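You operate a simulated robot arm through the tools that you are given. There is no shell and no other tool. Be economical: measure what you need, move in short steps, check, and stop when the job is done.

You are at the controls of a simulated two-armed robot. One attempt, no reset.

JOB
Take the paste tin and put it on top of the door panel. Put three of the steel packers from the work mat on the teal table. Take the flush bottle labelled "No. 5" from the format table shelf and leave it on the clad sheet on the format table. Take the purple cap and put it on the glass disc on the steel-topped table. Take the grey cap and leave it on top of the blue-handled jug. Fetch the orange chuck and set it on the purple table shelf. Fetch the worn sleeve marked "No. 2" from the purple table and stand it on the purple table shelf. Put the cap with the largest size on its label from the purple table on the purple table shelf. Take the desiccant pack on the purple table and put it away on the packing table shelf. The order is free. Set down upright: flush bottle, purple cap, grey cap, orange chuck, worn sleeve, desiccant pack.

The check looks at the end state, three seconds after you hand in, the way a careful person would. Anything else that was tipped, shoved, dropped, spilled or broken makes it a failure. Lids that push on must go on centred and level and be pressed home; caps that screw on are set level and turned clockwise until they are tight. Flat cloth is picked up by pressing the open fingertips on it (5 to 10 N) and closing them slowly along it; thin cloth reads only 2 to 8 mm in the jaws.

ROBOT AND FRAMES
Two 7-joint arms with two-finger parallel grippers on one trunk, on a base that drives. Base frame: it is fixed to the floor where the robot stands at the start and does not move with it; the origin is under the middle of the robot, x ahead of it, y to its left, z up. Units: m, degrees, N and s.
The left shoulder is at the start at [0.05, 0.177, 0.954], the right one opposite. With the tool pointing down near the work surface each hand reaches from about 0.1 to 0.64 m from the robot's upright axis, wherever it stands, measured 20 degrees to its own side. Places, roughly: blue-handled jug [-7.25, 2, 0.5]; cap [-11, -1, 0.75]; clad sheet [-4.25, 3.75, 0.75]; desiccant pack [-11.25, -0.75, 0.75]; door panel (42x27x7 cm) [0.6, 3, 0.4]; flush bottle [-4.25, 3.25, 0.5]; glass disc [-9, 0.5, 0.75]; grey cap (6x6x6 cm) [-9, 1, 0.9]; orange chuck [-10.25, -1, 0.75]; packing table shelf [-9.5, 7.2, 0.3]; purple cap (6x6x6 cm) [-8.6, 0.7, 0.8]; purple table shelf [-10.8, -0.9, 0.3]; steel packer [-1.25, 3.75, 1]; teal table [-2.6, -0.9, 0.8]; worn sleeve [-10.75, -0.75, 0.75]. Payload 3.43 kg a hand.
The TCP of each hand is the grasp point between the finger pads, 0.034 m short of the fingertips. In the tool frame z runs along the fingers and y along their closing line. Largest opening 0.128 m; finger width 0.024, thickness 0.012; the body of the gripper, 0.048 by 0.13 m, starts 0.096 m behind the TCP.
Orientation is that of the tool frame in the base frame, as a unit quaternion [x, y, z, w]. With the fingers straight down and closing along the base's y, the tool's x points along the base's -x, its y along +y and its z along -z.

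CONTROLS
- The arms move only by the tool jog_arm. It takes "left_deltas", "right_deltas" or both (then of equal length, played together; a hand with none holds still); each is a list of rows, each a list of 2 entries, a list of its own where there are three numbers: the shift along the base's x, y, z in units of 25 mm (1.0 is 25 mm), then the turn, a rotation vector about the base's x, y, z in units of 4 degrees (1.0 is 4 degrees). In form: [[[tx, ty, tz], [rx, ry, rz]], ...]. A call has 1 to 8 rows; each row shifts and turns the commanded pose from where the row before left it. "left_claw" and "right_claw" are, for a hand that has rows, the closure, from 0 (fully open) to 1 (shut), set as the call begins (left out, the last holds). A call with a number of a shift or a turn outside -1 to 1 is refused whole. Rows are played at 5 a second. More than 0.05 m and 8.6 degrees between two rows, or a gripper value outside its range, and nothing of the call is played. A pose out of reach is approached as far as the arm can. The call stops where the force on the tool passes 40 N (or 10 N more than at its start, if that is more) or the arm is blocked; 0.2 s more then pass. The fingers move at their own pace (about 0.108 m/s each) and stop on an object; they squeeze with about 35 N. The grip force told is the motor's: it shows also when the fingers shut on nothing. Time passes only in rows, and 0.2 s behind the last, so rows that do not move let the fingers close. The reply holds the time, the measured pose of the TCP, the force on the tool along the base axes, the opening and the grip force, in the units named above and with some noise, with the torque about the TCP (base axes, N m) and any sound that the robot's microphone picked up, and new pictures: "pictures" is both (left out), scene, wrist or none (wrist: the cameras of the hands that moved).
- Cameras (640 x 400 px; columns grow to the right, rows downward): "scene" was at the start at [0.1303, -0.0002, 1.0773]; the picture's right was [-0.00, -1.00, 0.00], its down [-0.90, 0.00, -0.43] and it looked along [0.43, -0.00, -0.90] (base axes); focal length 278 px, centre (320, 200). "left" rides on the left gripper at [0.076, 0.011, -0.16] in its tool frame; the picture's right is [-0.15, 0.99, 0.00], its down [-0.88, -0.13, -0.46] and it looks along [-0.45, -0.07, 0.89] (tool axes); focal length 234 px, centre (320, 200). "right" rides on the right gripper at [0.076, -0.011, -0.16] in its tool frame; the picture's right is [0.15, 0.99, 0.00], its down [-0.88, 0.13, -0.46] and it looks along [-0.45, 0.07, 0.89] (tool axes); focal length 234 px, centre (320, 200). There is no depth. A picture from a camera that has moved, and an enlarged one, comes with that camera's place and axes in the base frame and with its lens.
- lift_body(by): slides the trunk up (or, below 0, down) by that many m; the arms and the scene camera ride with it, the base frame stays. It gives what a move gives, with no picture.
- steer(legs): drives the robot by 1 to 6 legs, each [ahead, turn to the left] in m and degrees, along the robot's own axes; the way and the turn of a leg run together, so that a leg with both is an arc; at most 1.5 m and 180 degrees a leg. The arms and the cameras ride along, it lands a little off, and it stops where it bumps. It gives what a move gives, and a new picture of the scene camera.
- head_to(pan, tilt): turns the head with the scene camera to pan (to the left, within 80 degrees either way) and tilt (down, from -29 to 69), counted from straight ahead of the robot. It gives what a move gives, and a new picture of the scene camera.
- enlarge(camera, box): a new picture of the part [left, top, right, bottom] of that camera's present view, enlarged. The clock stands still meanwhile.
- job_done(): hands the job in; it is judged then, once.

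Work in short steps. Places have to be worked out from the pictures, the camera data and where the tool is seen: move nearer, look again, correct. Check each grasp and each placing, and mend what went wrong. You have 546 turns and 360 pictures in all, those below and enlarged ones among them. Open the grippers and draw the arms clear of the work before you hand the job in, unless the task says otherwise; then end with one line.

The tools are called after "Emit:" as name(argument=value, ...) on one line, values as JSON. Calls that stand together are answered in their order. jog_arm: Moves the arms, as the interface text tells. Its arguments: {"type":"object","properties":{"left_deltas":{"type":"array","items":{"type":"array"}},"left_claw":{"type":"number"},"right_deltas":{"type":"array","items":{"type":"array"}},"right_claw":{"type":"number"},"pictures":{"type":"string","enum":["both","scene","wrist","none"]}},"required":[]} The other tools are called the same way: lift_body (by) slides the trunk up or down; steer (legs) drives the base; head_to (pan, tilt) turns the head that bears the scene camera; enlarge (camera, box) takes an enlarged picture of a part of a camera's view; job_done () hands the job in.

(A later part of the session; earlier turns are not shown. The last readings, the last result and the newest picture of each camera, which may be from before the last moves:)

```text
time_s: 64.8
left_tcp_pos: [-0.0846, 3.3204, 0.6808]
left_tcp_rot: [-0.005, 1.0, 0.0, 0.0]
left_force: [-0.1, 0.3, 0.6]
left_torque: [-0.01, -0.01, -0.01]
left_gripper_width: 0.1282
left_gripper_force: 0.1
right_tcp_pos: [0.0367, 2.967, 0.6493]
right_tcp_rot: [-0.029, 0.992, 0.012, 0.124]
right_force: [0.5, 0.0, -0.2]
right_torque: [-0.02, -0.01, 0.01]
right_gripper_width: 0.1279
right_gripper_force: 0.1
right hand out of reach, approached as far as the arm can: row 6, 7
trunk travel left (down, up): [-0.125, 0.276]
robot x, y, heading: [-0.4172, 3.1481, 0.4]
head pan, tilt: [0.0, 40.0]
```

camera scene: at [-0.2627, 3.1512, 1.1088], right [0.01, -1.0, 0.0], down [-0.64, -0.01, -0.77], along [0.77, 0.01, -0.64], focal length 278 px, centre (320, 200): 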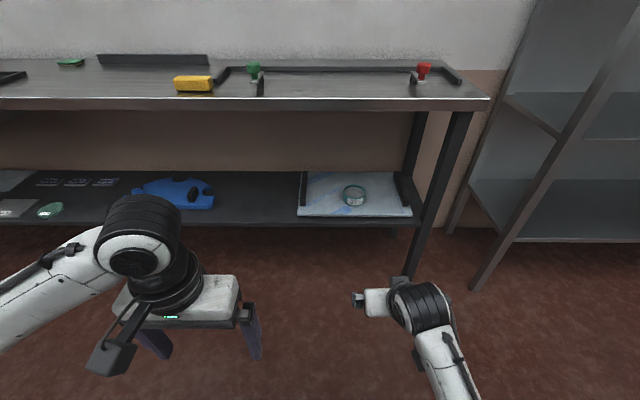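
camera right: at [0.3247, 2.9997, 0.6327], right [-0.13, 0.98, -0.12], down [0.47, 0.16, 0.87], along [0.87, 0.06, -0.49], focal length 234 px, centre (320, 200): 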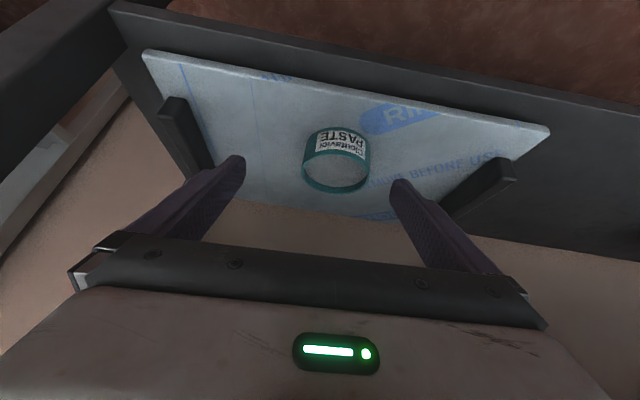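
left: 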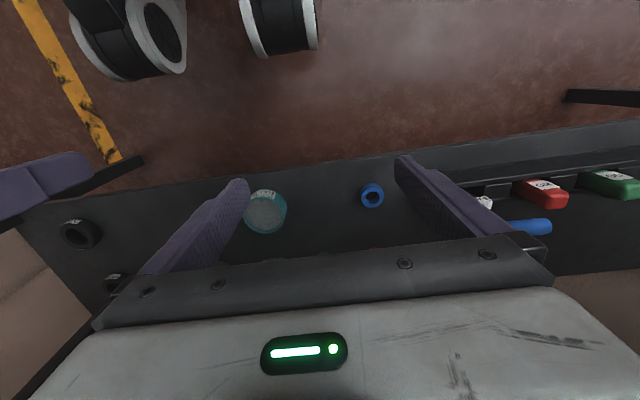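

I finish straightening the right hand.

Emit:
jog_arm(right_deltas=[[[0, 0, 0], [0, 1, 0]], [[0, 0, 0], [0, 1, 0]], [[0, 0, 0], [0, 1, 0]], [[0, 0, 0], [0, 0.5, 0]]], pictures="none")

Emit:
steer(legs=[[0, 90]])

Emit:
head_to(pan=60, tilt=20)

```text
time_s: 65.8
left_tcp_pos: [-0.0848, 3.3202, 0.6802]
left_tcp_rot: [-0.005, 1.0, 0.0, 0.0]
left_force: [-0.3, -0.3, 0.7]
left_torque: [0.02, -0.03, 0.0]
left_gripper_width: 0.1278
left_gripper_force: 0.1
right_tcp_pos: [0.0372, 2.9644, 0.6495]
right_tcp_rot: [-0.027, 0.999, 0.016, 0.002]
right_force: [0.1, 0.1, 1.6]
right_torque: [0.0, -0.05, 0.0]
right_gripper_width: 0.1281
right_gripper_force: 0.0
trunk travel left (down, up): [-0.125, 0.276]
robot x, y, heading: [-0.4183, 3.1483, 0.5]
head pan, tilt: [0.0, 40.0]
```

```text
time_s: 70.0
left_tcp_pos: [-0.5846, 3.4835, 0.6794]
left_tcp_rot: [0.709, -0.706, 0.0, 0.0]
left_force: [1.3, 0.0, 0.8]
left_torque: [-0.02, -0.02, 0.01]
left_gripper_width: 0.1283
left_gripper_force: 0.1
right_tcp_pos: [-0.2304, 3.6039, 0.6485]
right_tcp_rot: [0.724, -0.689, -0.013, 0.009]
right_force: [0.4, -0.6, 1.1]
right_torque: [-0.01, -0.02, 0.0]
right_gripper_width: 0.1279
right_gripper_force: 0.0
trunk travel left (down, up): [-0.125, 0.276]
robot x, y, heading: [-0.4147, 3.1539, 90.0]
head pan, tilt: [0.0, 40.0]
camera scene: at [-0.4185, 3.3049, 1.1089], right [1.0, 0.01, 0.0], down [0.0, -0.64, -0.77], along [0.0, 0.77, -0.64], focal length 278 px, centre (320, 200)
```

scene: 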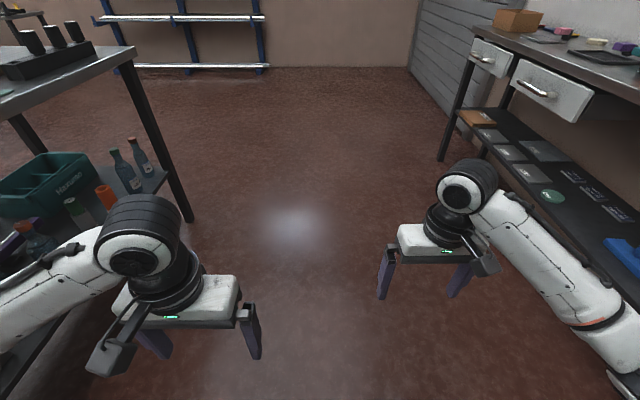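

```text
time_s: 71.3
left_tcp_pos: [-0.5853, 3.4828, 0.6803]
left_tcp_rot: [0.709, -0.706, 0.0, 0.0]
left_force: [-0.1, 0.3, 0.0]
left_torque: [0.0, 0.02, -0.04]
left_gripper_width: 0.1279
left_gripper_force: 0.1
right_tcp_pos: [-0.2316, 3.6026, 0.649]
right_tcp_rot: [0.725, -0.689, -0.014, 0.009]
right_force: [-0.9, -0.5, -0.3]
right_torque: [0.0, 0.0, -0.01]
right_gripper_width: 0.1283
right_gripper_force: 0.2
trunk travel left (down, up): [-0.125, 0.276]
robot x, y, heading: [-0.4163, 3.1508, 90.2]
head pan, tilt: [60.0, 20.0]
camera scene: at [-0.4989, 3.2661, 1.1402], right [0.5, 0.87, 0.0], down [0.3, -0.17, -0.94], along [-0.82, 0.47, -0.34], focal length 278 px, centre (320, 200)
```

scene: 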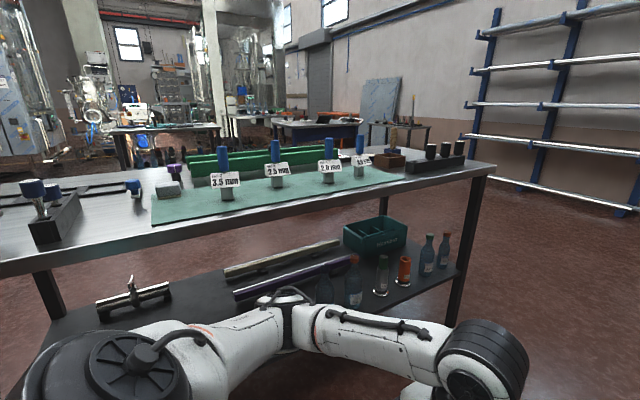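

The work mat table is to the left, with labelled blue-topped items. I zoom in.

Emit:
enlarge(camera="scene", box=[150, 130, 430, 230])

```text
2.29 times, centred on (290, 180) of scene
camera zoom: at [-0.4989, 3.2661, 1.1402], right [0.5, 0.87, 0.0], down [0.3, -0.17, -0.94], along [-0.82, 0.47, -0.34], focal length 635 px, centre (389, 246)
```

zoom: 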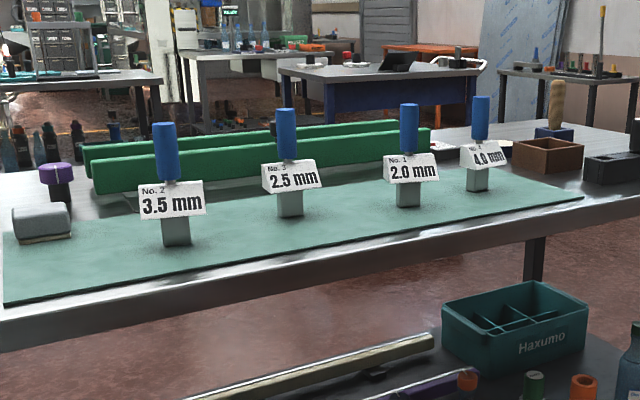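

The steel packers are grey blocks with blue handles (3.5, 2.5, 2.0, 4.0 mm). I raise the trunk, drive abreast and turn to face the mat.

Emit:
lift_body(by=0.27)

Emit:
head_to(pan=0, tilt=45)

Emit:
steer(legs=[[0.45, 0], [0, 90]])

```text
time_s: 74.0
left_tcp_pos: [-0.5852, 3.4816, 0.9507]
left_tcp_rot: [0.709, -0.705, 0.0, 0.0]
left_force: [-0.3, -0.1, -0.3]
left_torque: [0.01, 0.0, -0.02]
left_gripper_width: 0.128
left_gripper_force: 0.0
right_tcp_pos: [-0.2316, 3.6031, 0.9185]
right_tcp_rot: [0.725, -0.689, -0.014, 0.01]
right_force: [0.8, 0.7, 1.4]
right_torque: [-0.01, -0.02, 0.01]
right_gripper_width: 0.1279
right_gripper_force: 0.0
trunk travel left (down, up): [-0.395, 0.006]
robot x, y, heading: [-0.4169, 3.1494, 90.6]
head pan, tilt: [60.0, 20.0]
```

```text
time_s: 75.3
left_tcp_pos: [-0.5845, 3.4833, 0.95]
left_tcp_rot: [0.709, -0.705, 0.0, 0.0]
left_force: [-0.1, 1.4, -0.2]
left_torque: [0.03, -0.01, 0.0]
left_gripper_width: 0.1279
left_gripper_force: 0.0
right_tcp_pos: [-0.2301, 3.6037, 0.9176]
right_tcp_rot: [0.725, -0.689, -0.013, 0.009]
right_force: [0.2, 0.5, -0.4]
right_torque: [-0.07, 0.02, 0.0]
right_gripper_width: 0.1281
right_gripper_force: 0.0
trunk travel left (down, up): [-0.395, 0.006]
robot x, y, heading: [-0.4137, 3.151, 90.3]
head pan, tilt: [0.0, 45.0]
camera scene: at [-0.4186, 3.3012, 1.3716], right [1.0, 0.01, 0.0], down [0.0, -0.71, -0.71], along [0.0, 0.71, -0.71], focal length 278 px, centre (320, 200)
```

scene: 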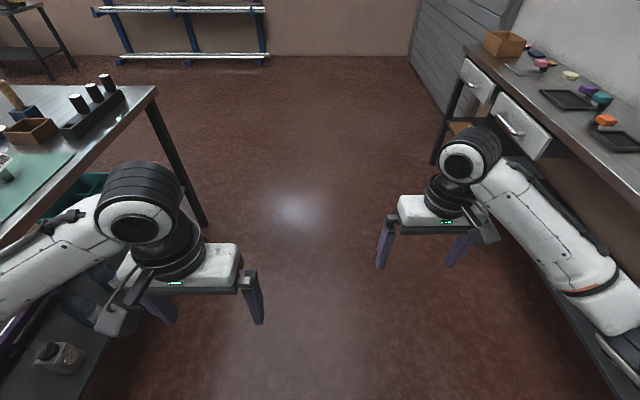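

```text
time_s: 81.8
left_tcp_pos: [-0.7532, 3.4308, 0.9497]
left_tcp_rot: [1.0, 0.0, 0.0, 0.0]
left_force: [0.1, -0.6, -0.2]
left_torque: [-0.05, 0.02, 0.02]
left_gripper_width: 0.1279
left_gripper_force: 0.1
right_tcp_pos: [-0.8714, 3.7851, 0.9189]
right_tcp_rot: [1.0, 0.023, -0.002, 0.016]
right_force: [-1.2, 0.3, 0.1]
right_torque: [0.01, -0.01, 0.03]
right_gripper_width: 0.1284
right_gripper_force: 0.0
trunk travel left (down, up): [-0.395, 0.006]
robot x, y, heading: [-0.419, 3.5954, 180.0]
head pan, tilt: [0.0, 45.0]
camera scene: at [-0.5717, 3.5975, 1.3716], right [0.0, 1.0, 0.0], down [0.71, 0.0, -0.71], along [-0.71, 0.0, -0.71], focal length 278 px, centre (320, 200)
```

scene: 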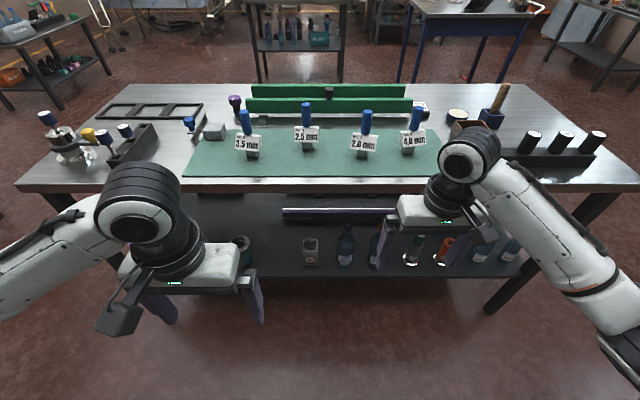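

Triangulated: table top z≈0.886, packers near (-1.236, 3.40), (-1.285, 3.555), (-1.245, 3.724), (-1.27, 3.874), handle tops z≈1.03. I raise both hands clear before driving in.

Emit:
jog_arm(left_deltas=[[[0, 0, 1], [0, 0, 0]], [[0, 0, 1], [0, 0, 0]], [[0, 0, 1], [0, 0, 0]], [[0, 0, 1], [0, 0, 0]], [[0, 0, 1], [0, 0, 0]], [[0, 0, 1], [0, 0, 0]], [[0, 0, 0], [0, 0, 0]], [[0, 0, 0], [0, 0, 0]]], right_deltas=[[[0, 0.4, 1], [0.45, 0, -0.65]], [[0, 0.4, 1], [0, 0, 0]], [[0, 0.4, 1], [0, 0, 0]], [[0, 0.4, 1], [0, 0, 0]], [[0, 0.4, 1], [0, 0, 0]], [[0, 0.4, 1], [0, 0, 0]], [[0, 0.4, 1], [0, 0, 0]], [[0, 0.4, 0.5], [0, 0, 0]]], pictures="none")

Emit:
steer(legs=[[0.3, 0]])

```text
time_s: 83.6
left_tcp_pos: [-0.7522, 3.4306, 1.1022]
left_tcp_rot: [1.0, 0.0, 0.0, 0.0]
left_force: [-0.3, -0.2, -0.7]
left_torque: [-0.02, 0.01, -0.01]
left_gripper_width: 0.128
left_gripper_force: 0.0
right_tcp_pos: [-0.871, 3.8661, 1.1058]
right_tcp_rot: [1.0, 0.0, -0.002, 0.0]
right_force: [0.4, 0.2, -0.6]
right_torque: [0.01, 0.02, -0.01]
right_gripper_width: 0.1279
right_gripper_force: 0.1
trunk travel left (down, up): [-0.395, 0.006]
robot x, y, heading: [-0.4201, 3.5955, 180.1]
head pan, tilt: [0.0, 45.0]
```

```text
time_s: 85.7
left_tcp_pos: [-1.0546, 3.4311, 1.1012]
left_tcp_rot: [1.0, 0.0, 0.001, -0.001]
left_force: [-0.3, -0.2, -0.4]
left_torque: [0.0, -0.04, -0.01]
left_gripper_width: 0.128
left_gripper_force: 0.0
right_tcp_pos: [-1.1752, 3.8653, 1.1062]
right_tcp_rot: [1.0, 0.0, -0.003, 0.0]
right_force: [0.5, 0.2, 0.8]
right_torque: [-0.01, -0.01, -0.03]
right_gripper_width: 0.1281
right_gripper_force: 0.0
trunk travel left (down, up): [-0.395, 0.006]
robot x, y, heading: [-0.7272, 3.5995, -180.0]
head pan, tilt: [0.0, 45.0]
camera scene: at [-0.8746, 3.5976, 1.3715], right [0.0, 1.0, 0.0], down [0.71, 0.0, -0.71], along [-0.71, 0.0, -0.71], focal length 278 px, centre (320, 200)
```

scene: 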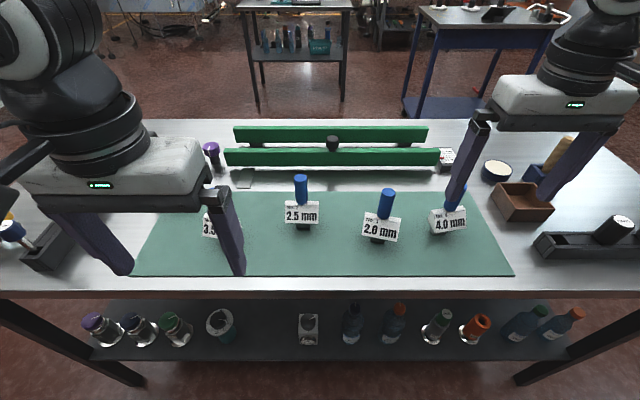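

Positions confirmed by a second view. I bring the left hand over the 3.5 mm packer and the right over the 4.0 mm one, staying above.

Emit:
jog_arm(left_deltas=[[[-0.9, -0.16, 0], [0, 0, 0]], [[-0.9, -0.16, 0], [0, 0, 0]], [[-0.9, -0.16, 0], [0, 0, 0]], [[-0.9, -0.16, 0], [0, 0, 0]], [[-0.9, -0.16, 0], [0, 0, 0]], [[-0.9, -0.16, 0], [0, 0, 0]], [[-0.9, -0.16, 0], [0, 0, 0]], [[-0.9, -0.16, 0], [0, 0, 0]]], right_deltas=[[[-0.48, 0.05, 0], [0, 0, 0]], [[-0.48, 0.05, 0], [0, 0, 0]], [[-0.48, 0.05, 0], [0, 0, 0]], [[-0.48, 0.05, 0], [0, 0, 0]], [[-0.48, 0.05, 0], [0, 0, 0]], [[-0.48, 0.05, 0], [0, 0, 0]], [[-0.48, 0.05, 0], [0, 0, 0]], [[-0.48, 0.05, 0], [0, 0, 0]]], pictures="both")

```text
time_s: 87.5
left_tcp_pos: [-1.2347, 3.3982, 1.1007]
left_tcp_rot: [1.0, 0.0, 0.0, 0.001]
left_force: [0.0, -0.2, 0.7]
left_torque: [0.01, 0.0, -0.01]
left_gripper_width: 0.1282
left_gripper_force: 0.1
right_tcp_pos: [-1.2719, 3.8751, 1.1055]
right_tcp_rot: [1.0, 0.0, -0.002, 0.0]
right_force: [0.3, -0.5, 0.8]
right_torque: [0.02, -0.01, 0.0]
right_gripper_width: 0.1281
right_gripper_force: 0.1
trunk travel left (down, up): [-0.395, 0.006]
robot x, y, heading: [-0.7204, 3.6003, -179.8]
head pan, tilt: [0.0, 45.0]
camera scene: at [-0.8745, 3.5975, 1.3715], right [0.0, 1.0, 0.0], down [0.71, 0.0, -0.71], along [-0.71, 0.0, -0.71], focal length 278 px, centre (320, 200)
camera right: at [-1.1941, 3.8868, 1.2655], right [0.15, -0.99, 0.0], down [-0.88, -0.13, 0.46], along [-0.46, -0.07, -0.89], focal length 234 px, centre (320, 200)
camera left: at [-1.1606, 3.3874, 1.2598], right [-0.15, -0.99, 0.0], down [-0.88, 0.13, 0.46], along [-0.45, 0.07, -0.89], focal length 234 px, centre (320, 200)
```

scene: 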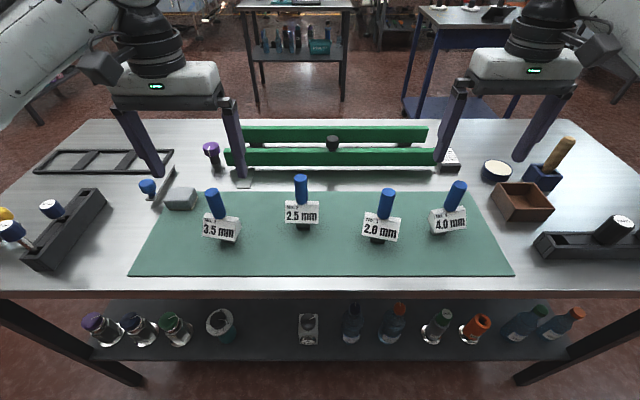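
right: 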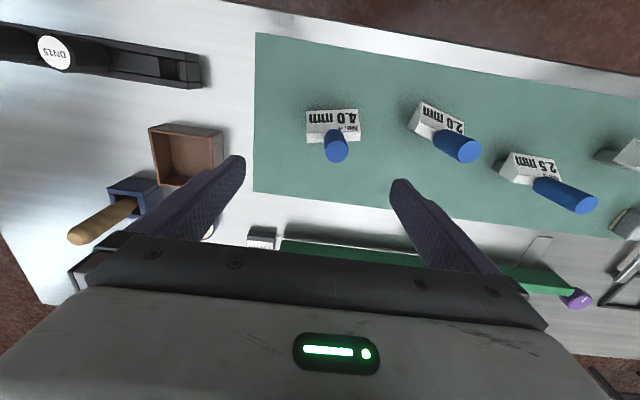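
left: 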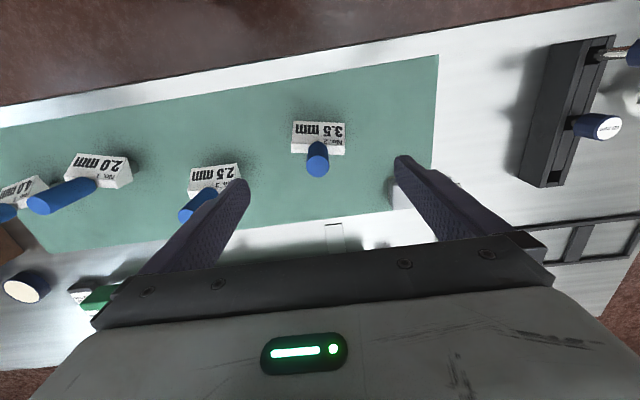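

The wrist views refine the handles: left (-1.239, 3.402), right (-1.255, 3.861). I correct and lower both to TCP z≈1.01.

Emit:
jog_arm(left_deltas=[[[-0.08, 0.08, 0], [0, 0, 0]], [[-0.08, 0.08, -0.7], [0, 0, 0]], [[0, 0, -0.9], [0, 0, 0]], [[0, 0, -1], [0, 0, 0]], [[0, 0, -1], [0, 0, 0]]], right_deltas=[[[0.3, -0.3, 0], [0, 0, 0]], [[0.3, -0.26, -0.8], [0, 0, 0]], [[0, 0, -1], [0, 0, 0]], [[0, 0, -1], [0, 0, 0]], [[0, 0, -1], [0, 0, 0]]], pictures="wrist")

```text
time_s: 88.7
left_tcp_pos: [-1.2382, 3.401, 1.01]
left_tcp_rot: [1.0, 0.0, 0.0, 0.0]
left_force: [-0.2, 0.0, -0.2]
left_torque: [-0.03, -0.01, 0.01]
left_gripper_width: 0.1281
left_gripper_force: 0.0
right_tcp_pos: [-1.2561, 3.8604, 1.0109]
right_tcp_rot: [1.0, -0.001, -0.002, -0.001]
right_force: [0.3, 0.2, -0.7]
right_torque: [0.0, -0.01, 0.01]
right_gripper_width: 0.1278
right_gripper_force: 0.2
trunk travel left (down, up): [-0.395, 0.006]
robot x, y, heading: [-0.7247, 3.5995, -179.7]
head pan, tilt: [0.0, 45.0]
camera right: at [-1.1787, 3.8727, 1.1707], right [0.15, -0.99, 0.0], down [-0.88, -0.13, 0.46], along [-0.46, -0.07, -0.89], focal length 234 px, centre (320, 200)
camera left: at [-1.1642, 3.3911, 1.1702], right [-0.15, -0.99, 0.0], down [-0.88, 0.13, 0.46], along [-0.45, 0.07, -0.89], focal length 234 px, centre (320, 200)
```

right: 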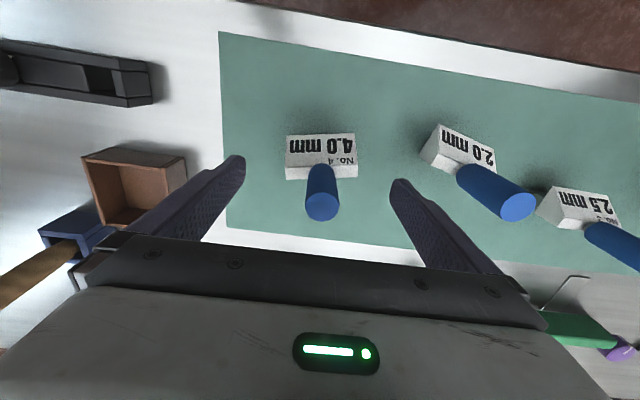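
left: 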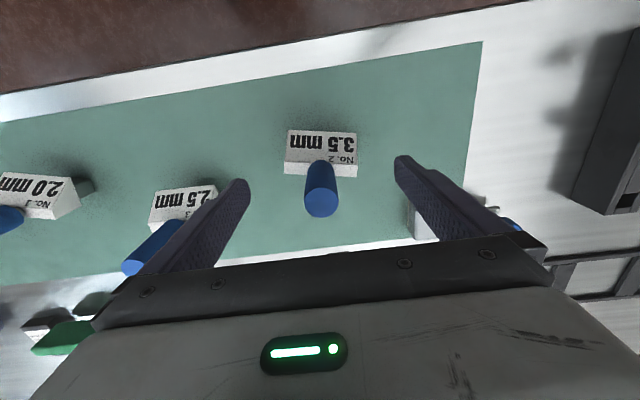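

Both handles lie between the pads. I close both.

Emit:
jog_arm(left_deltas=[[[0, 0, 0], [0, 0, 0]], [[0, 0, 0], [0, 0, 0]], [[0, 0, 0], [0, 0, 0]], [[0, 0, 0], [0, 0, 0]]], right_deltas=[[[0, 0, 0], [0, 0, 0]], [[0, 0, 0], [0, 0, 0]], [[0, 0, 0], [0, 0, 0]], [[0, 0, 0], [0, 0, 0]]], left_claw=1, right_claw=1, pictures="none")

Emit:
jog_arm(left_deltas=[[[0, 0, 1], [0, 0, 0]], [[0, 0, 1], [0, 0, 0]], [[0, 0, 1], [0, 0, 0]], [[0, 0, 1], [0, 0, 0]], [[0, 0, 1], [0, 0, 0]], [[0, 0, 1], [0, 0, 0]]], right_deltas=[[[0, 0, 1], [0, 0, 0]], [[0, 0, 1], [0, 0, 0]], [[0, 0, 1], [0, 0, 0]], [[0, 0, 1], [0, 0, 0]], [[0, 0, 1], [0, 0, 0]], [[0, 0, 1], [0, 0, 0]]], pictures="both")

```text
time_s: 89.7
left_tcp_pos: [-1.2376, 3.4022, 1.0108]
left_tcp_rot: [1.0, 0.0, -0.001, 0.001]
left_force: [-0.5, 0.2, -0.2]
left_torque: [-0.04, -0.04, 0.02]
left_gripper_width: 0.0297
left_gripper_force: 35.4
right_tcp_pos: [-1.2554, 3.8605, 1.0113]
right_tcp_rot: [1.0, 0.0, -0.002, 0.0]
right_force: [-0.7, -0.5, 0.6]
right_torque: [-0.03, 0.05, 0.02]
right_gripper_width: 0.0294
right_gripper_force: 34.9
trunk travel left (down, up): [-0.395, 0.006]
robot x, y, heading: [-0.7215, 3.5964, -179.7]
head pan, tilt: [0.0, 45.0]
```

```text
time_s: 91.1
left_tcp_pos: [-1.2367, 3.4028, 1.1611]
left_tcp_rot: [1.0, 0.0, -0.001, 0.0]
left_force: [0.6, 0.3, -1.7]
left_torque: [-0.01, 0.03, -0.02]
left_gripper_width: 0.0296
left_gripper_force: 34.8
right_tcp_pos: [-1.2545, 3.8607, 1.162]
right_tcp_rot: [1.0, 0.001, -0.003, 0.0]
right_force: [-0.6, 0.7, -1.4]
right_torque: [-0.01, 0.04, 0.0]
right_gripper_width: 0.0292
right_gripper_force: 34.8
trunk travel left (down, up): [-0.395, 0.006]
robot x, y, heading: [-0.7176, 3.5979, -179.9]
head pan, tilt: [0.0, 45.0]
camera scene: at [-0.8736, 3.5976, 1.3716], right [0.0, 1.0, 0.0], down [0.71, 0.0, -0.71], along [-0.71, 0.0, -0.71], focal length 278 px, centre (320, 200)
camera right: at [-1.1778, 3.8728, 1.3215], right [0.15, -0.99, 0.0], down [-0.88, -0.13, 0.46], along [-0.46, -0.07, -0.89], focal length 234 px, centre (320, 200)
camera left: at [-1.1635, 3.3917, 1.3207], right [-0.15, -0.99, 0.0], down [-0.88, 0.13, 0.46], along [-0.45, 0.07, -0.89], focal length 234 px, centre (320, 200)
```

scene: 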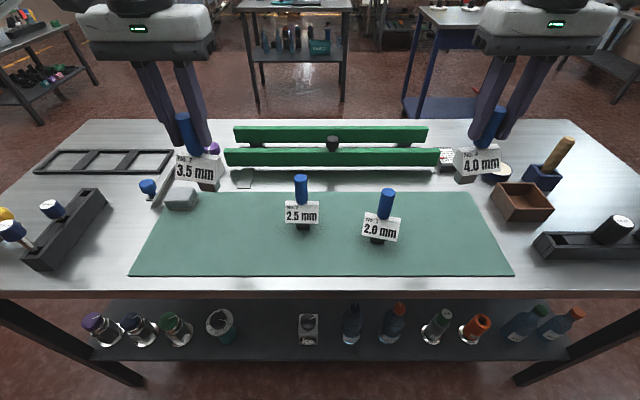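
right: 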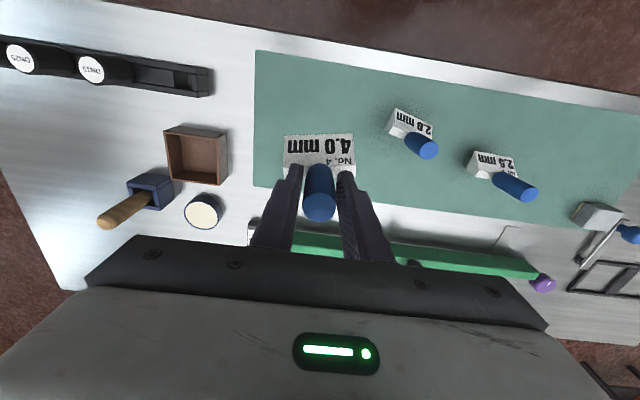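
left: 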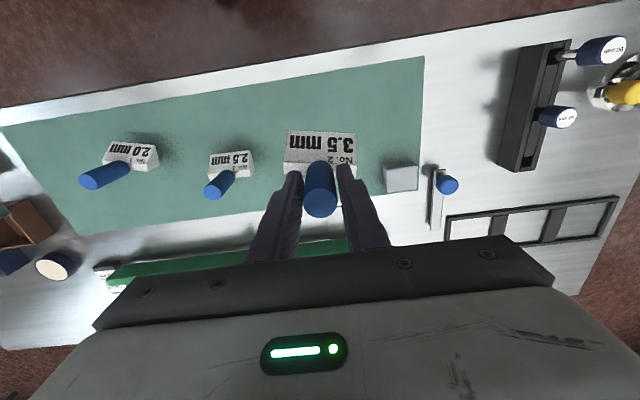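

Both packers are up (1.5 N each, widths 0.029). I back off, turn to face −y and look along the way to the teal table.

Emit:
steer(legs=[[-0.32, 0], [0, 90]])

Emit:
head_to(pan=-30, tilt=20)

```text
time_s: 97.1
left_tcp_pos: [-0.2003, 3.0827, 1.1595]
left_tcp_rot: [0.703, 0.711, 0.0, 0.0]
left_force: [0.2, 0.7, -2.7]
left_torque: [-0.01, 0.0, 0.0]
left_gripper_width: 0.0294
left_gripper_force: 34.8
right_tcp_pos: [-0.6579, 3.061, 1.1607]
right_tcp_rot: [0.704, 0.71, -0.003, 0.002]
right_force: [-0.4, 0.7, -2.0]
right_torque: [0.02, 0.01, 0.07]
right_gripper_width: 0.0296
right_gripper_force: 34.8
trunk travel left (down, up): [-0.395, 0.006]
robot x, y, heading: [-0.4044, 3.5963, -89.3]
head pan, tilt: [0.0, 45.0]
camera scene: at [-0.4006, 3.4463, 1.3715], right [-1.0, -0.01, 0.0], down [-0.01, 0.71, -0.71], along [0.01, -0.71, -0.71], focal length 278 px, centre (320, 200)
```

scene: 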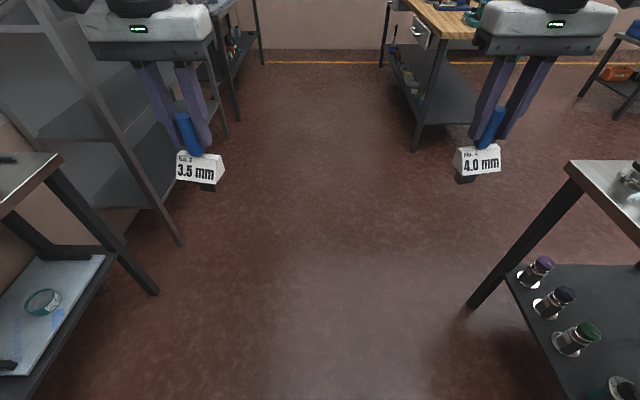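

```text
time_s: 98.0
left_tcp_pos: [-0.2005, 3.083, 1.16]
left_tcp_rot: [0.703, 0.711, 0.0, 0.0]
left_force: [-0.4, -0.6, -0.8]
left_torque: [-0.03, 0.05, -0.02]
left_gripper_width: 0.0292
left_gripper_force: 35.2
right_tcp_pos: [-0.6587, 3.0605, 1.1614]
right_tcp_rot: [0.703, 0.711, -0.002, 0.001]
right_force: [-0.9, -0.4, -1.5]
right_torque: [-0.02, 0.0, -0.03]
right_gripper_width: 0.0294
right_gripper_force: 35.2
trunk travel left (down, up): [-0.395, 0.006]
robot x, y, heading: [-0.3993, 3.5982, -89.6]
head pan, tilt: [-30.0, 20.0]
camera scene: at [-0.4473, 3.4464, 1.4101], right [-0.87, 0.49, 0.0], down [0.17, 0.3, -0.94], along [-0.46, -0.82, -0.34], focal length 278 px, centre (320, 200)
```

scene: 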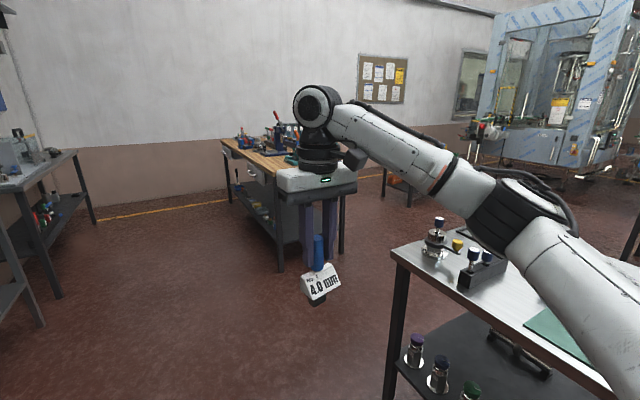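

There's a gap between the wooden table (y≲1.5) and the mat table (y≳2.8). I drive to y≈2.15 and face −x.

Emit:
steer(legs=[[1.45, 0], [0, -90]])

Emit:
head_to(pan=25, tilt=20)

```text
time_s: 109.1
left_tcp_pos: [-0.8927, 1.9365, 1.1604]
left_tcp_rot: [1.0, 0.009, 0.0, 0.0]
left_force: [0.5, 0.2, -1.5]
left_torque: [0.03, 0.0, -0.04]
left_gripper_width: 0.0297
left_gripper_force: 35.0
right_tcp_pos: [-0.9179, 2.3952, 1.161]
right_tcp_rot: [1.0, 0.009, -0.002, 0.0]
right_force: [0.2, -0.4, -1.6]
right_torque: [-0.01, -0.05, 0.0]
right_gripper_width: 0.0293
right_gripper_force: 35.6
trunk travel left (down, up): [-0.395, 0.006]
robot x, y, heading: [-0.3779, 2.1395, -178.8]
head pan, tilt: [-30.0, 20.0]
camera scene: at [-0.5322, 2.1838, 1.4102], right [0.49, 0.87, 0.0], down [0.3, -0.17, -0.94], along [-0.82, 0.46, -0.34], focal length 278 px, centre (320, 200)
```

scene: 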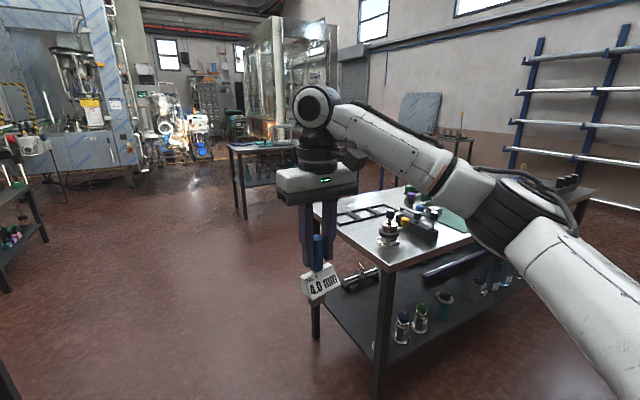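

```text
time_s: 110.3
left_tcp_pos: [-0.893, 1.9356, 1.161]
left_tcp_rot: [1.0, 0.009, -0.001, 0.0]
left_force: [-0.3, 0.1, -2.7]
left_torque: [0.01, 0.0, -0.02]
left_gripper_width: 0.0293
left_gripper_force: 34.9
right_tcp_pos: [-0.9172, 2.3943, 1.1614]
right_tcp_rot: [1.0, 0.009, -0.003, 0.0]
right_force: [0.0, 0.5, -1.2]
right_torque: [-0.06, -0.01, -0.03]
right_gripper_width: 0.0295
right_gripper_force: 34.8
trunk travel left (down, up): [-0.395, 0.006]
robot x, y, heading: [-0.3833, 2.1369, -179.2]
head pan, tilt: [25.0, 20.0]
camera scene: at [-0.5345, 2.0977, 1.4102], right [-0.44, 0.9, 0.0], down [0.31, 0.15, -0.94], along [-0.85, -0.41, -0.34], focal length 278 px, centre (320, 200)
```

scene: 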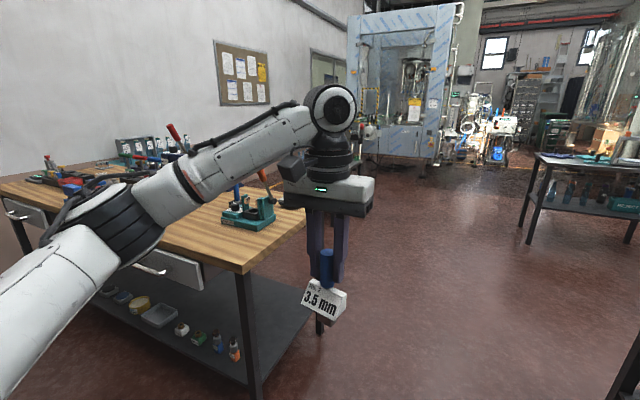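

The corridor is open. I drive 1.5 m to −x and look left for the teal table.

Emit:
steer(legs=[[1.5, 0], [0.4, 0]])

Emit:
head_to(pan=75, tilt=20)

```text
time_s: 119.9
left_tcp_pos: [-2.8021, 1.8928, 1.1604]
left_tcp_rot: [1.0, 0.01, 0.0, 0.0]
left_force: [-0.7, 0.6, -1.9]
left_torque: [0.04, -0.03, -0.01]
left_gripper_width: 0.0293
left_gripper_force: 34.8
right_tcp_pos: [-2.8285, 2.3512, 1.161]
right_tcp_rot: [1.0, 0.011, -0.003, 0.0]
right_force: [-1.2, 0.3, -1.7]
right_torque: [-0.01, -0.02, 0.01]
right_gripper_width: 0.0292
right_gripper_force: 35.1
trunk travel left (down, up): [-0.395, 0.006]
robot x, y, heading: [-2.2886, 2.1013, -178.7]
head pan, tilt: [25.0, 20.0]
camera scene: at [-2.4434, 2.057, 1.4101], right [-0.44, 0.9, 0.0], down [0.31, 0.15, -0.94], along [-0.84, -0.42, -0.34], focal length 278 px, centre (320, 200)
```

scene: 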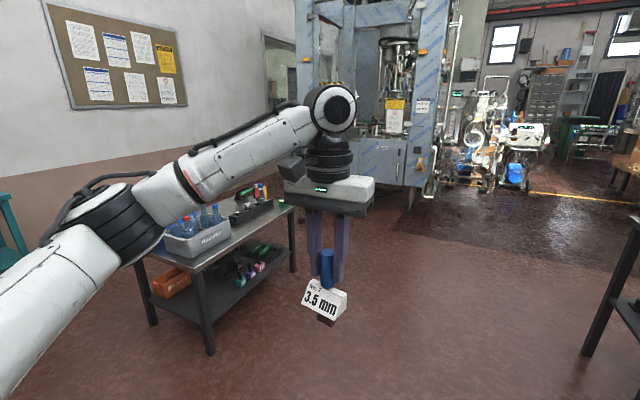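

```text
time_s: 121.1
left_tcp_pos: [-2.8006, 1.8927, 1.1603]
left_tcp_rot: [1.0, 0.011, 0.0, 0.0]
left_force: [0.8, -0.2, -1.7]
left_torque: [0.01, -0.03, -0.03]
left_gripper_width: 0.0295
left_gripper_force: 34.6
right_tcp_pos: [-2.8267, 2.3508, 1.1622]
right_tcp_rot: [1.0, 0.012, -0.002, 0.0]
right_force: [-1.2, -0.1, -1.9]
right_torque: [0.0, -0.04, -0.01]
right_gripper_width: 0.0293
right_gripper_force: 35.2
trunk travel left (down, up): [-0.395, 0.006]
robot x, y, heading: [-2.2888, 2.0993, -178.7]
head pan, tilt: [75.0, 20.0]
camera scene: at [-2.3816, 2.0078, 1.4102], right [-0.97, 0.24, 0.0], down [0.08, 0.33, -0.94], along [-0.22, -0.91, -0.34], focal length 278 px, centre (320, 200)
```

scene: 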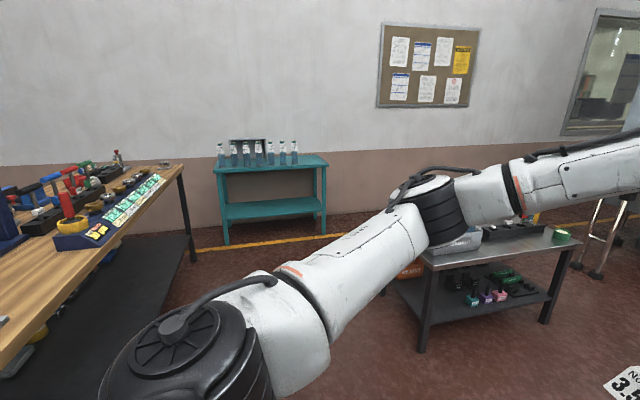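

The teal table stands at x≈-3.0…-2.0, front y≈-0.67, bottles at its back left. I line up at x≈-2.55 and drive toward it.

Emit:
head_to(pan=0, tilt=40)

Emit:
steer(legs=[[0.28, 0], [0, 88.7], [1.5, 0]])

```text
time_s: 122.6
left_tcp_pos: [-2.8009, 1.8932, 1.1615]
left_tcp_rot: [1.0, 0.01, -0.001, 0.0]
left_force: [0.0, -0.1, -2.7]
left_torque: [0.02, 0.01, 0.01]
left_gripper_width: 0.0294
left_gripper_force: 35.7
right_tcp_pos: [-2.8273, 2.3515, 1.1613]
right_tcp_rot: [1.0, 0.012, -0.003, -0.001]
right_force: [0.2, 0.0, -2.7]
right_torque: [0.02, 0.01, -0.01]
right_gripper_width: 0.0293
right_gripper_force: 34.8
trunk travel left (down, up): [-0.395, 0.006]
robot x, y, heading: [-2.2854, 2.0997, -178.8]
head pan, tilt: [0.0, 40.0]
camera scene: at [-2.4443, 2.0963, 1.3788], right [-0.02, 1.0, 0.0], down [0.64, 0.01, -0.77], along [-0.77, -0.02, -0.64], focal length 278 px, centre (320, 200)
```

scene: 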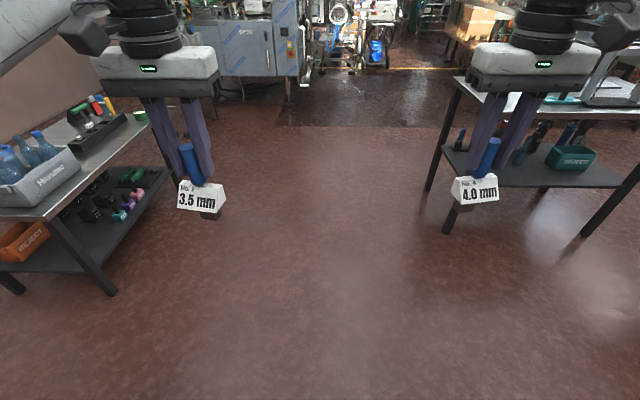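

```text
time_s: 135.2
left_tcp_pos: [-2.3843, 0.0857, 1.1597]
left_tcp_rot: [0.709, 0.705, 0.0, 0.0]
left_force: [0.2, -0.1, -1.3]
left_torque: [0.01, 0.05, 0.03]
left_gripper_width: 0.0294
left_gripper_force: 34.9
right_tcp_pos: [-2.8432, 0.0729, 1.1618]
right_tcp_rot: [0.709, 0.705, -0.001, 0.002]
right_force: [0.5, -0.1, -2.3]
right_torque: [0.0, 0.02, 0.03]
right_gripper_width: 0.0294
right_gripper_force: 34.9
trunk travel left (down, up): [-0.395, 0.006]
robot x, y, heading: [-2.5779, 0.6028, -90.5]
head pan, tilt: [0.0, 40.0]
camera scene: at [-2.5791, 0.4493, 1.3788], right [-1.0, 0.01, 0.0], down [0.0, 0.64, -0.77], along [0.0, -0.77, -0.64], focal length 278 px, centre (320, 200)
```

scene: 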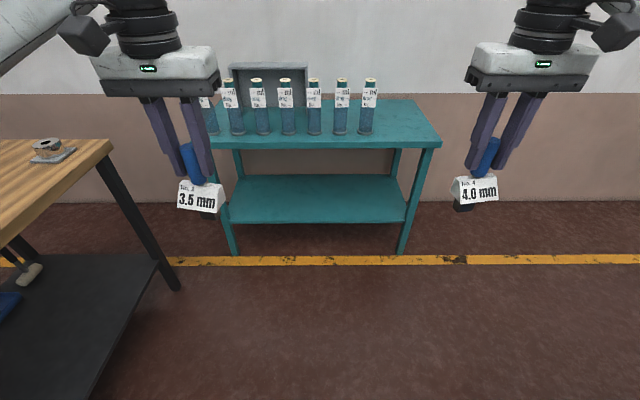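

Bottles occupy most of the top; the right end (x -3.10…-2.85, y -0.70…-1.2) is free, top z≈0.75. I pull the left hand back and up, then shift the base to x≈-2.85.

Emit:
jog_arm(left_deltas=[[[0, 1, 0.4], [0, 0, 0]], [[0, 1, 0.4], [0, 0, 0]], [[0, 1, 0.4], [0, 0, 0]], [[0, 1, 0.4], [0, 0, 0]], [[0, 1, 0.4], [0, 0, 0]], [[0, 1, 0.4], [0, 0, 0]], [[0, 1, 0.4], [0, 0, 0]]], pictures="none")

Emit:
steer(legs=[[0, -90], [0.27, 0], [0, 90.5], [0.6, 0]])

```text
time_s: 136.8
left_tcp_pos: [-2.3831, 0.2634, 1.2311]
left_tcp_rot: [0.709, 0.705, 0.0, 0.0]
left_force: [-0.8, -0.1, -1.7]
left_torque: [0.02, 0.0, 0.03]
left_gripper_width: 0.0293
left_gripper_force: 35.1
right_tcp_pos: [-2.843, 0.0726, 1.1622]
right_tcp_rot: [0.709, 0.706, -0.002, 0.002]
right_force: [0.0, -0.1, -1.0]
right_torque: [0.0, 0.02, 0.03]
right_gripper_width: 0.0295
right_gripper_force: 34.9
trunk travel left (down, up): [-0.395, 0.006]
robot x, y, heading: [-2.5772, 0.6034, -90.6]
head pan, tilt: [0.0, 40.0]
```

```text
time_s: 149.4
left_tcp_pos: [-2.6477, -0.3315, 1.2315]
left_tcp_rot: [0.706, 0.708, -0.001, 0.0]
left_force: [0.8, 0.4, -2.4]
left_torque: [0.04, -0.03, 0.01]
left_gripper_width: 0.0299
left_gripper_force: 34.6
right_tcp_pos: [-3.1055, -0.5246, 1.1622]
right_tcp_rot: [0.706, 0.708, -0.001, 0.002]
right_force: [0.6, -0.8, -1.7]
right_torque: [0.0, 0.01, 0.02]
right_gripper_width: 0.0293
right_gripper_force: 35.1
trunk travel left (down, up): [-0.395, 0.006]
robot x, y, heading: [-2.8414, 0.011, -90.0]
head pan, tilt: [0.0, 40.0]
camera scene: at [-2.8444, -0.1445, 1.3787], right [-1.0, 0.0, 0.0], down [0.0, 0.64, -0.77], along [0.0, -0.77, -0.64], focal length 278 px, centre (320, 200)
```

scene: 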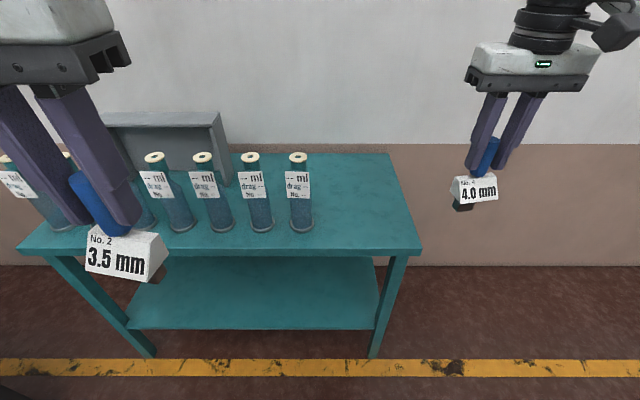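

Corner solved at (-3.145, -0.70), top z≈0.735. I drive in 0.32 m and then set the 4.0 mm packer down at about (-3.04, -0.82).

Emit:
steer(legs=[[0.31, 0]])

Emit:
jog_arm(right_deltas=[[[0.4, 0, -0.5], [0, 0, 0]], [[0.4, 0, -1], [0, 0, 0]], [[0.5, 0, -1], [0, 0, 0]], [[0.5, 0, -1], [0, 0, 0]], [[0.5, 0, -1], [0, 0, 0]], [[0.3, 0, -1], [0, 0, 0]], [[0, 0, -1], [0, 0, 0]], [[0, 0, -1], [0, 0, 0]]], pictures="both")

```text
time_s: 151.5
left_tcp_pos: [-2.6481, -0.6396, 1.2305]
left_tcp_rot: [0.706, 0.708, 0.0, 0.0]
left_force: [-0.2, 0.8, -1.7]
left_torque: [0.0, -0.01, -0.01]
left_gripper_width: 0.0294
left_gripper_force: 34.8
right_tcp_pos: [-3.1045, -0.8336, 1.1607]
right_tcp_rot: [0.705, 0.709, -0.002, 0.002]
right_force: [-0.5, -1.7, -2.3]
right_torque: [0.03, -0.02, 0.0]
right_gripper_width: 0.0296
right_gripper_force: 35.0
trunk travel left (down, up): [-0.395, 0.006]
robot x, y, heading: [-2.843, -0.2985, -89.8]
head pan, tilt: [0.0, 40.0]
camera scene: at [-2.8436, -0.4544, 1.3787], right [-1.0, 0.0, 0.0], down [0.0, 0.64, -0.77], along [0.0, -0.77, -0.64], focal length 278 px, centre (320, 200)
```

scene: 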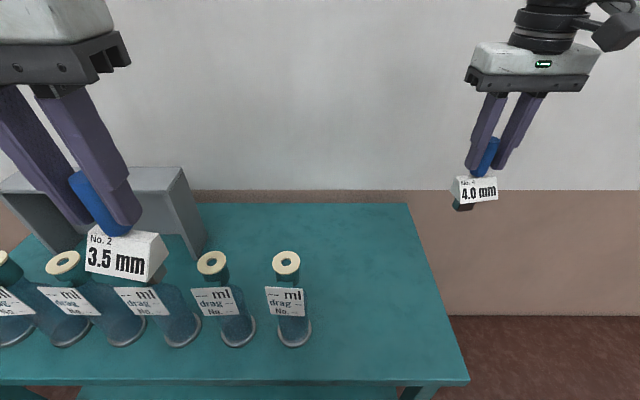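

```text
time_s: 153.3
left_tcp_pos: [-2.6483, -0.6397, 1.2307]
left_tcp_rot: [0.706, 0.708, 0.0, 0.0]
left_force: [-0.2, -0.4, -2.3]
left_torque: [0.04, -0.03, 0.03]
left_gripper_width: 0.0295
left_gripper_force: 34.8
right_tcp_pos: [-3.0394, -0.833, 0.9742]
right_tcp_rot: [0.706, 0.709, -0.001, 0.003]
right_force: [0.4, 0.4, -2.0]
right_torque: [0.0, -0.04, -0.02]
right_gripper_width: 0.0296
right_gripper_force: 35.0
trunk travel left (down, up): [-0.395, 0.006]
robot x, y, heading: [-2.8453, -0.2979, -89.8]
head pan, tilt: [0.0, 40.0]
camera scene: at [-2.8437, -0.454, 1.3788], right [-1.0, 0.0, 0.0], down [0.0, 0.64, -0.77], along [0.0, -0.77, -0.64], focal length 278 px, centre (320, 200)
camera right: at [-3.0512, -0.7552, 1.1338], right [0.99, 0.15, 0.0], down [0.13, -0.88, 0.46], along [0.07, -0.46, -0.89], focal length 234 px, centre (320, 200)
```

scene: 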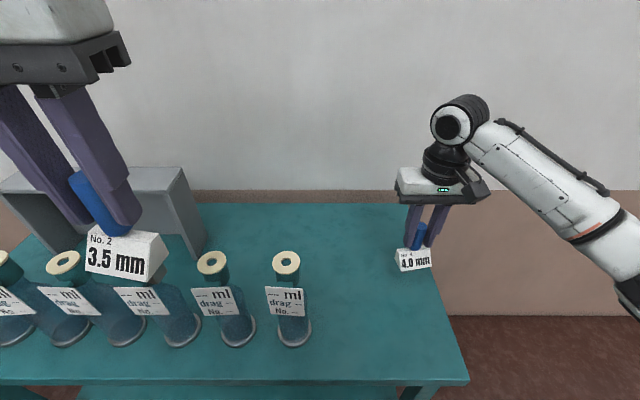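
right: 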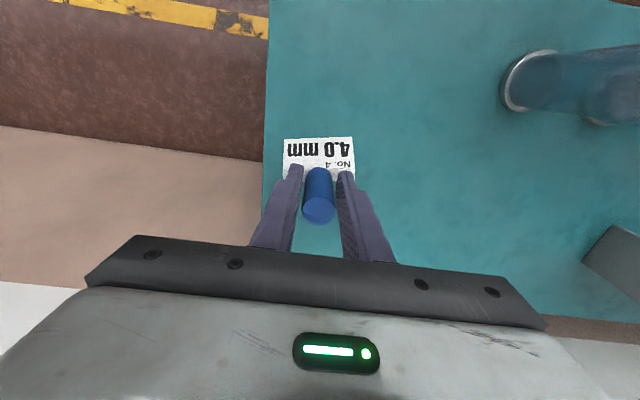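

Clear spot, 9 cm from the edge. I lower to just above contact, then slowly.

Emit:
jog_arm(right_deltas=[[[0, 0, -1], [0, 0, 0]], [[0, 0, -1], [0, 0, 0]], [[0, 0, -1], [0, 0, 0]], [[0, 0, -0.6], [0, 0, 0]], [[0, 0, -0.3], [0, 0, 0]], [[0, 0, -0.2], [0, 0, 0]]], pictures="none")

```text
time_s: 154.1
left_tcp_pos: [-2.647, -0.6396, 1.2322]
left_tcp_rot: [0.706, 0.708, 0.0, 0.002]
left_force: [0.1, -0.5, -1.9]
left_torque: [0.08, -0.07, -0.02]
left_gripper_width: 0.0294
left_gripper_force: 34.9
right_tcp_pos: [-3.04, -0.8373, 0.9252]
right_tcp_rot: [0.707, 0.707, -0.006, 0.011]
right_force: [0.3, 7.4, 18.9]
right_torque: [0.68, 0.23, -0.1]
right_gripper_width: 0.0294
right_gripper_force: 35.2
trunk travel left (down, up): [-0.395, 0.006]
robot x, y, heading: [-2.8434, -0.2987, -89.6]
head pan, tilt: [0.0, 40.0]
stopped in row 3 (right hand): the force on the tool passed its limit (the readings are from after the stop); the commanded pose is now the measured one
```

Contact already at TCP 0.925, so the table is at z≈0.80. I ease off 2 mm and check the picture.

Emit:
jog_arm(right_deltas=[[[0, 0.12, 0.1], [-0.2, 0.1, 0]], [[0, 0, 0], [0, 0, 0]]], pictures="wrist")

```text
time_s: 154.7
left_tcp_pos: [-2.6469, -0.6386, 1.2307]
left_tcp_rot: [0.707, 0.708, 0.0, 0.0]
left_force: [0.1, 0.3, -2.3]
left_torque: [-0.02, 0.05, -0.02]
left_gripper_width: 0.0295
left_gripper_force: 34.7
right_tcp_pos: [-3.0407, -0.8338, 0.9249]
right_tcp_rot: [0.706, 0.708, -0.014, 0.013]
right_force: [1.8, -2.6, 6.8]
right_torque: [-0.42, -0.25, -0.03]
right_gripper_width: 0.0293
right_gripper_force: 34.6
trunk travel left (down, up): [-0.395, 0.006]
robot x, y, heading: [-2.8395, -0.299, -90.1]
head pan, tilt: [0.0, 40.0]
camera right: at [-3.0508, -0.7517, 1.0817], right [0.99, 0.15, -0.01], down [0.13, -0.86, 0.49], along [0.07, -0.48, -0.87], focal length 234 px, centre (320, 200)
```

right: 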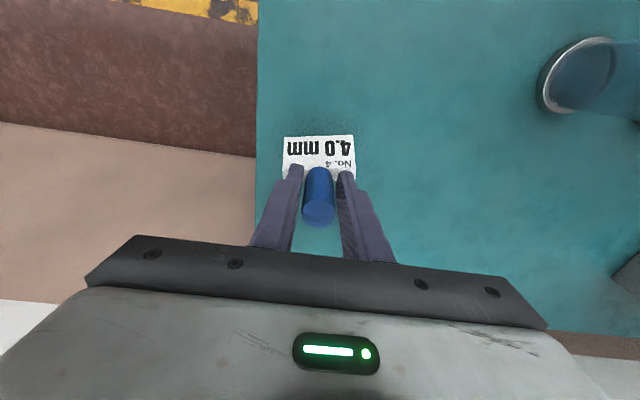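

The hand leans 2.2° about x; I undo that so the packer stands flat.

Emit:
jog_arm(right_deltas=[[[0, 0, 0.04], [0.5, 0, 0]], [[0, 0, 0], [0, 0, 0]]], pictures="none")

```text
time_s: 155.2
left_tcp_pos: [-2.6465, -0.6393, 1.2309]
left_tcp_rot: [0.706, 0.708, 0.0, 0.0]
left_force: [0.0, -0.6, -1.6]
left_torque: [0.0, 0.03, -0.01]
left_gripper_width: 0.0293
left_gripper_force: 35.2
right_tcp_pos: [-3.0421, -0.8331, 0.9258]
right_tcp_rot: [0.706, 0.708, -0.001, -0.001]
right_force: [-0.8, -2.3, 5.9]
right_torque: [-0.36, 0.24, -0.02]
right_gripper_width: 0.0295
right_gripper_force: 35.1
trunk travel left (down, up): [-0.395, 0.006]
robot x, y, heading: [-2.8409, -0.2973, -89.6]
head pan, tilt: [0.0, 40.0]
```

Level and lightly pressed (6 N). I open the right hand and rise.

Emit:
jog_arm(right_deltas=[[[0, 0, 0], [0, 0, 0]], [[0, 0, 0], [0, 0, 0]], [[0, 0, 1], [0, 0, 0]], [[0, 0, 1], [0, 0, 0]], [[0, 0, 1], [0, 0, 0]], [[0, 0, 1], [0, 0, 0]], [[0, 0, 1], [0, 0, 0]], [[0, 0, 1], [0, 0, 0]]], right_claw=0.3, pictures="wrist")

```text
time_s: 157.1
left_tcp_pos: [-2.6475, -0.6391, 1.2311]
left_tcp_rot: [0.706, 0.708, 0.0, -0.001]
left_force: [-0.4, -0.2, -1.8]
left_torque: [-0.05, 0.05, 0.02]
left_gripper_width: 0.0295
left_gripper_force: 35.1
right_tcp_pos: [-3.0409, -0.8348, 1.0758]
right_tcp_rot: [0.706, 0.708, -0.002, -0.001]
right_force: [-0.1, 1.0, -0.6]
right_torque: [0.02, -0.02, -0.01]
right_gripper_width: 0.0896
right_gripper_force: 0.0
trunk travel left (down, up): [-0.395, 0.006]
robot x, y, heading: [-2.8416, -0.2958, -89.8]
head pan, tilt: [0.0, 40.0]
camera right: at [-3.0515, -0.7577, 1.2357], right [0.99, 0.15, 0.0], down [0.13, -0.88, 0.46], along [0.07, -0.45, -0.89], focal length 234 px, centre (320, 200)
```

right: 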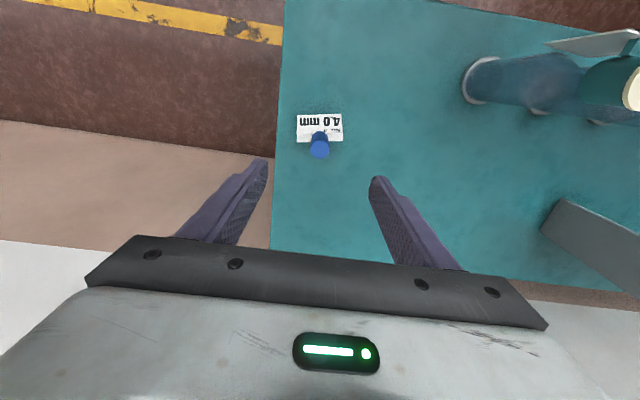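

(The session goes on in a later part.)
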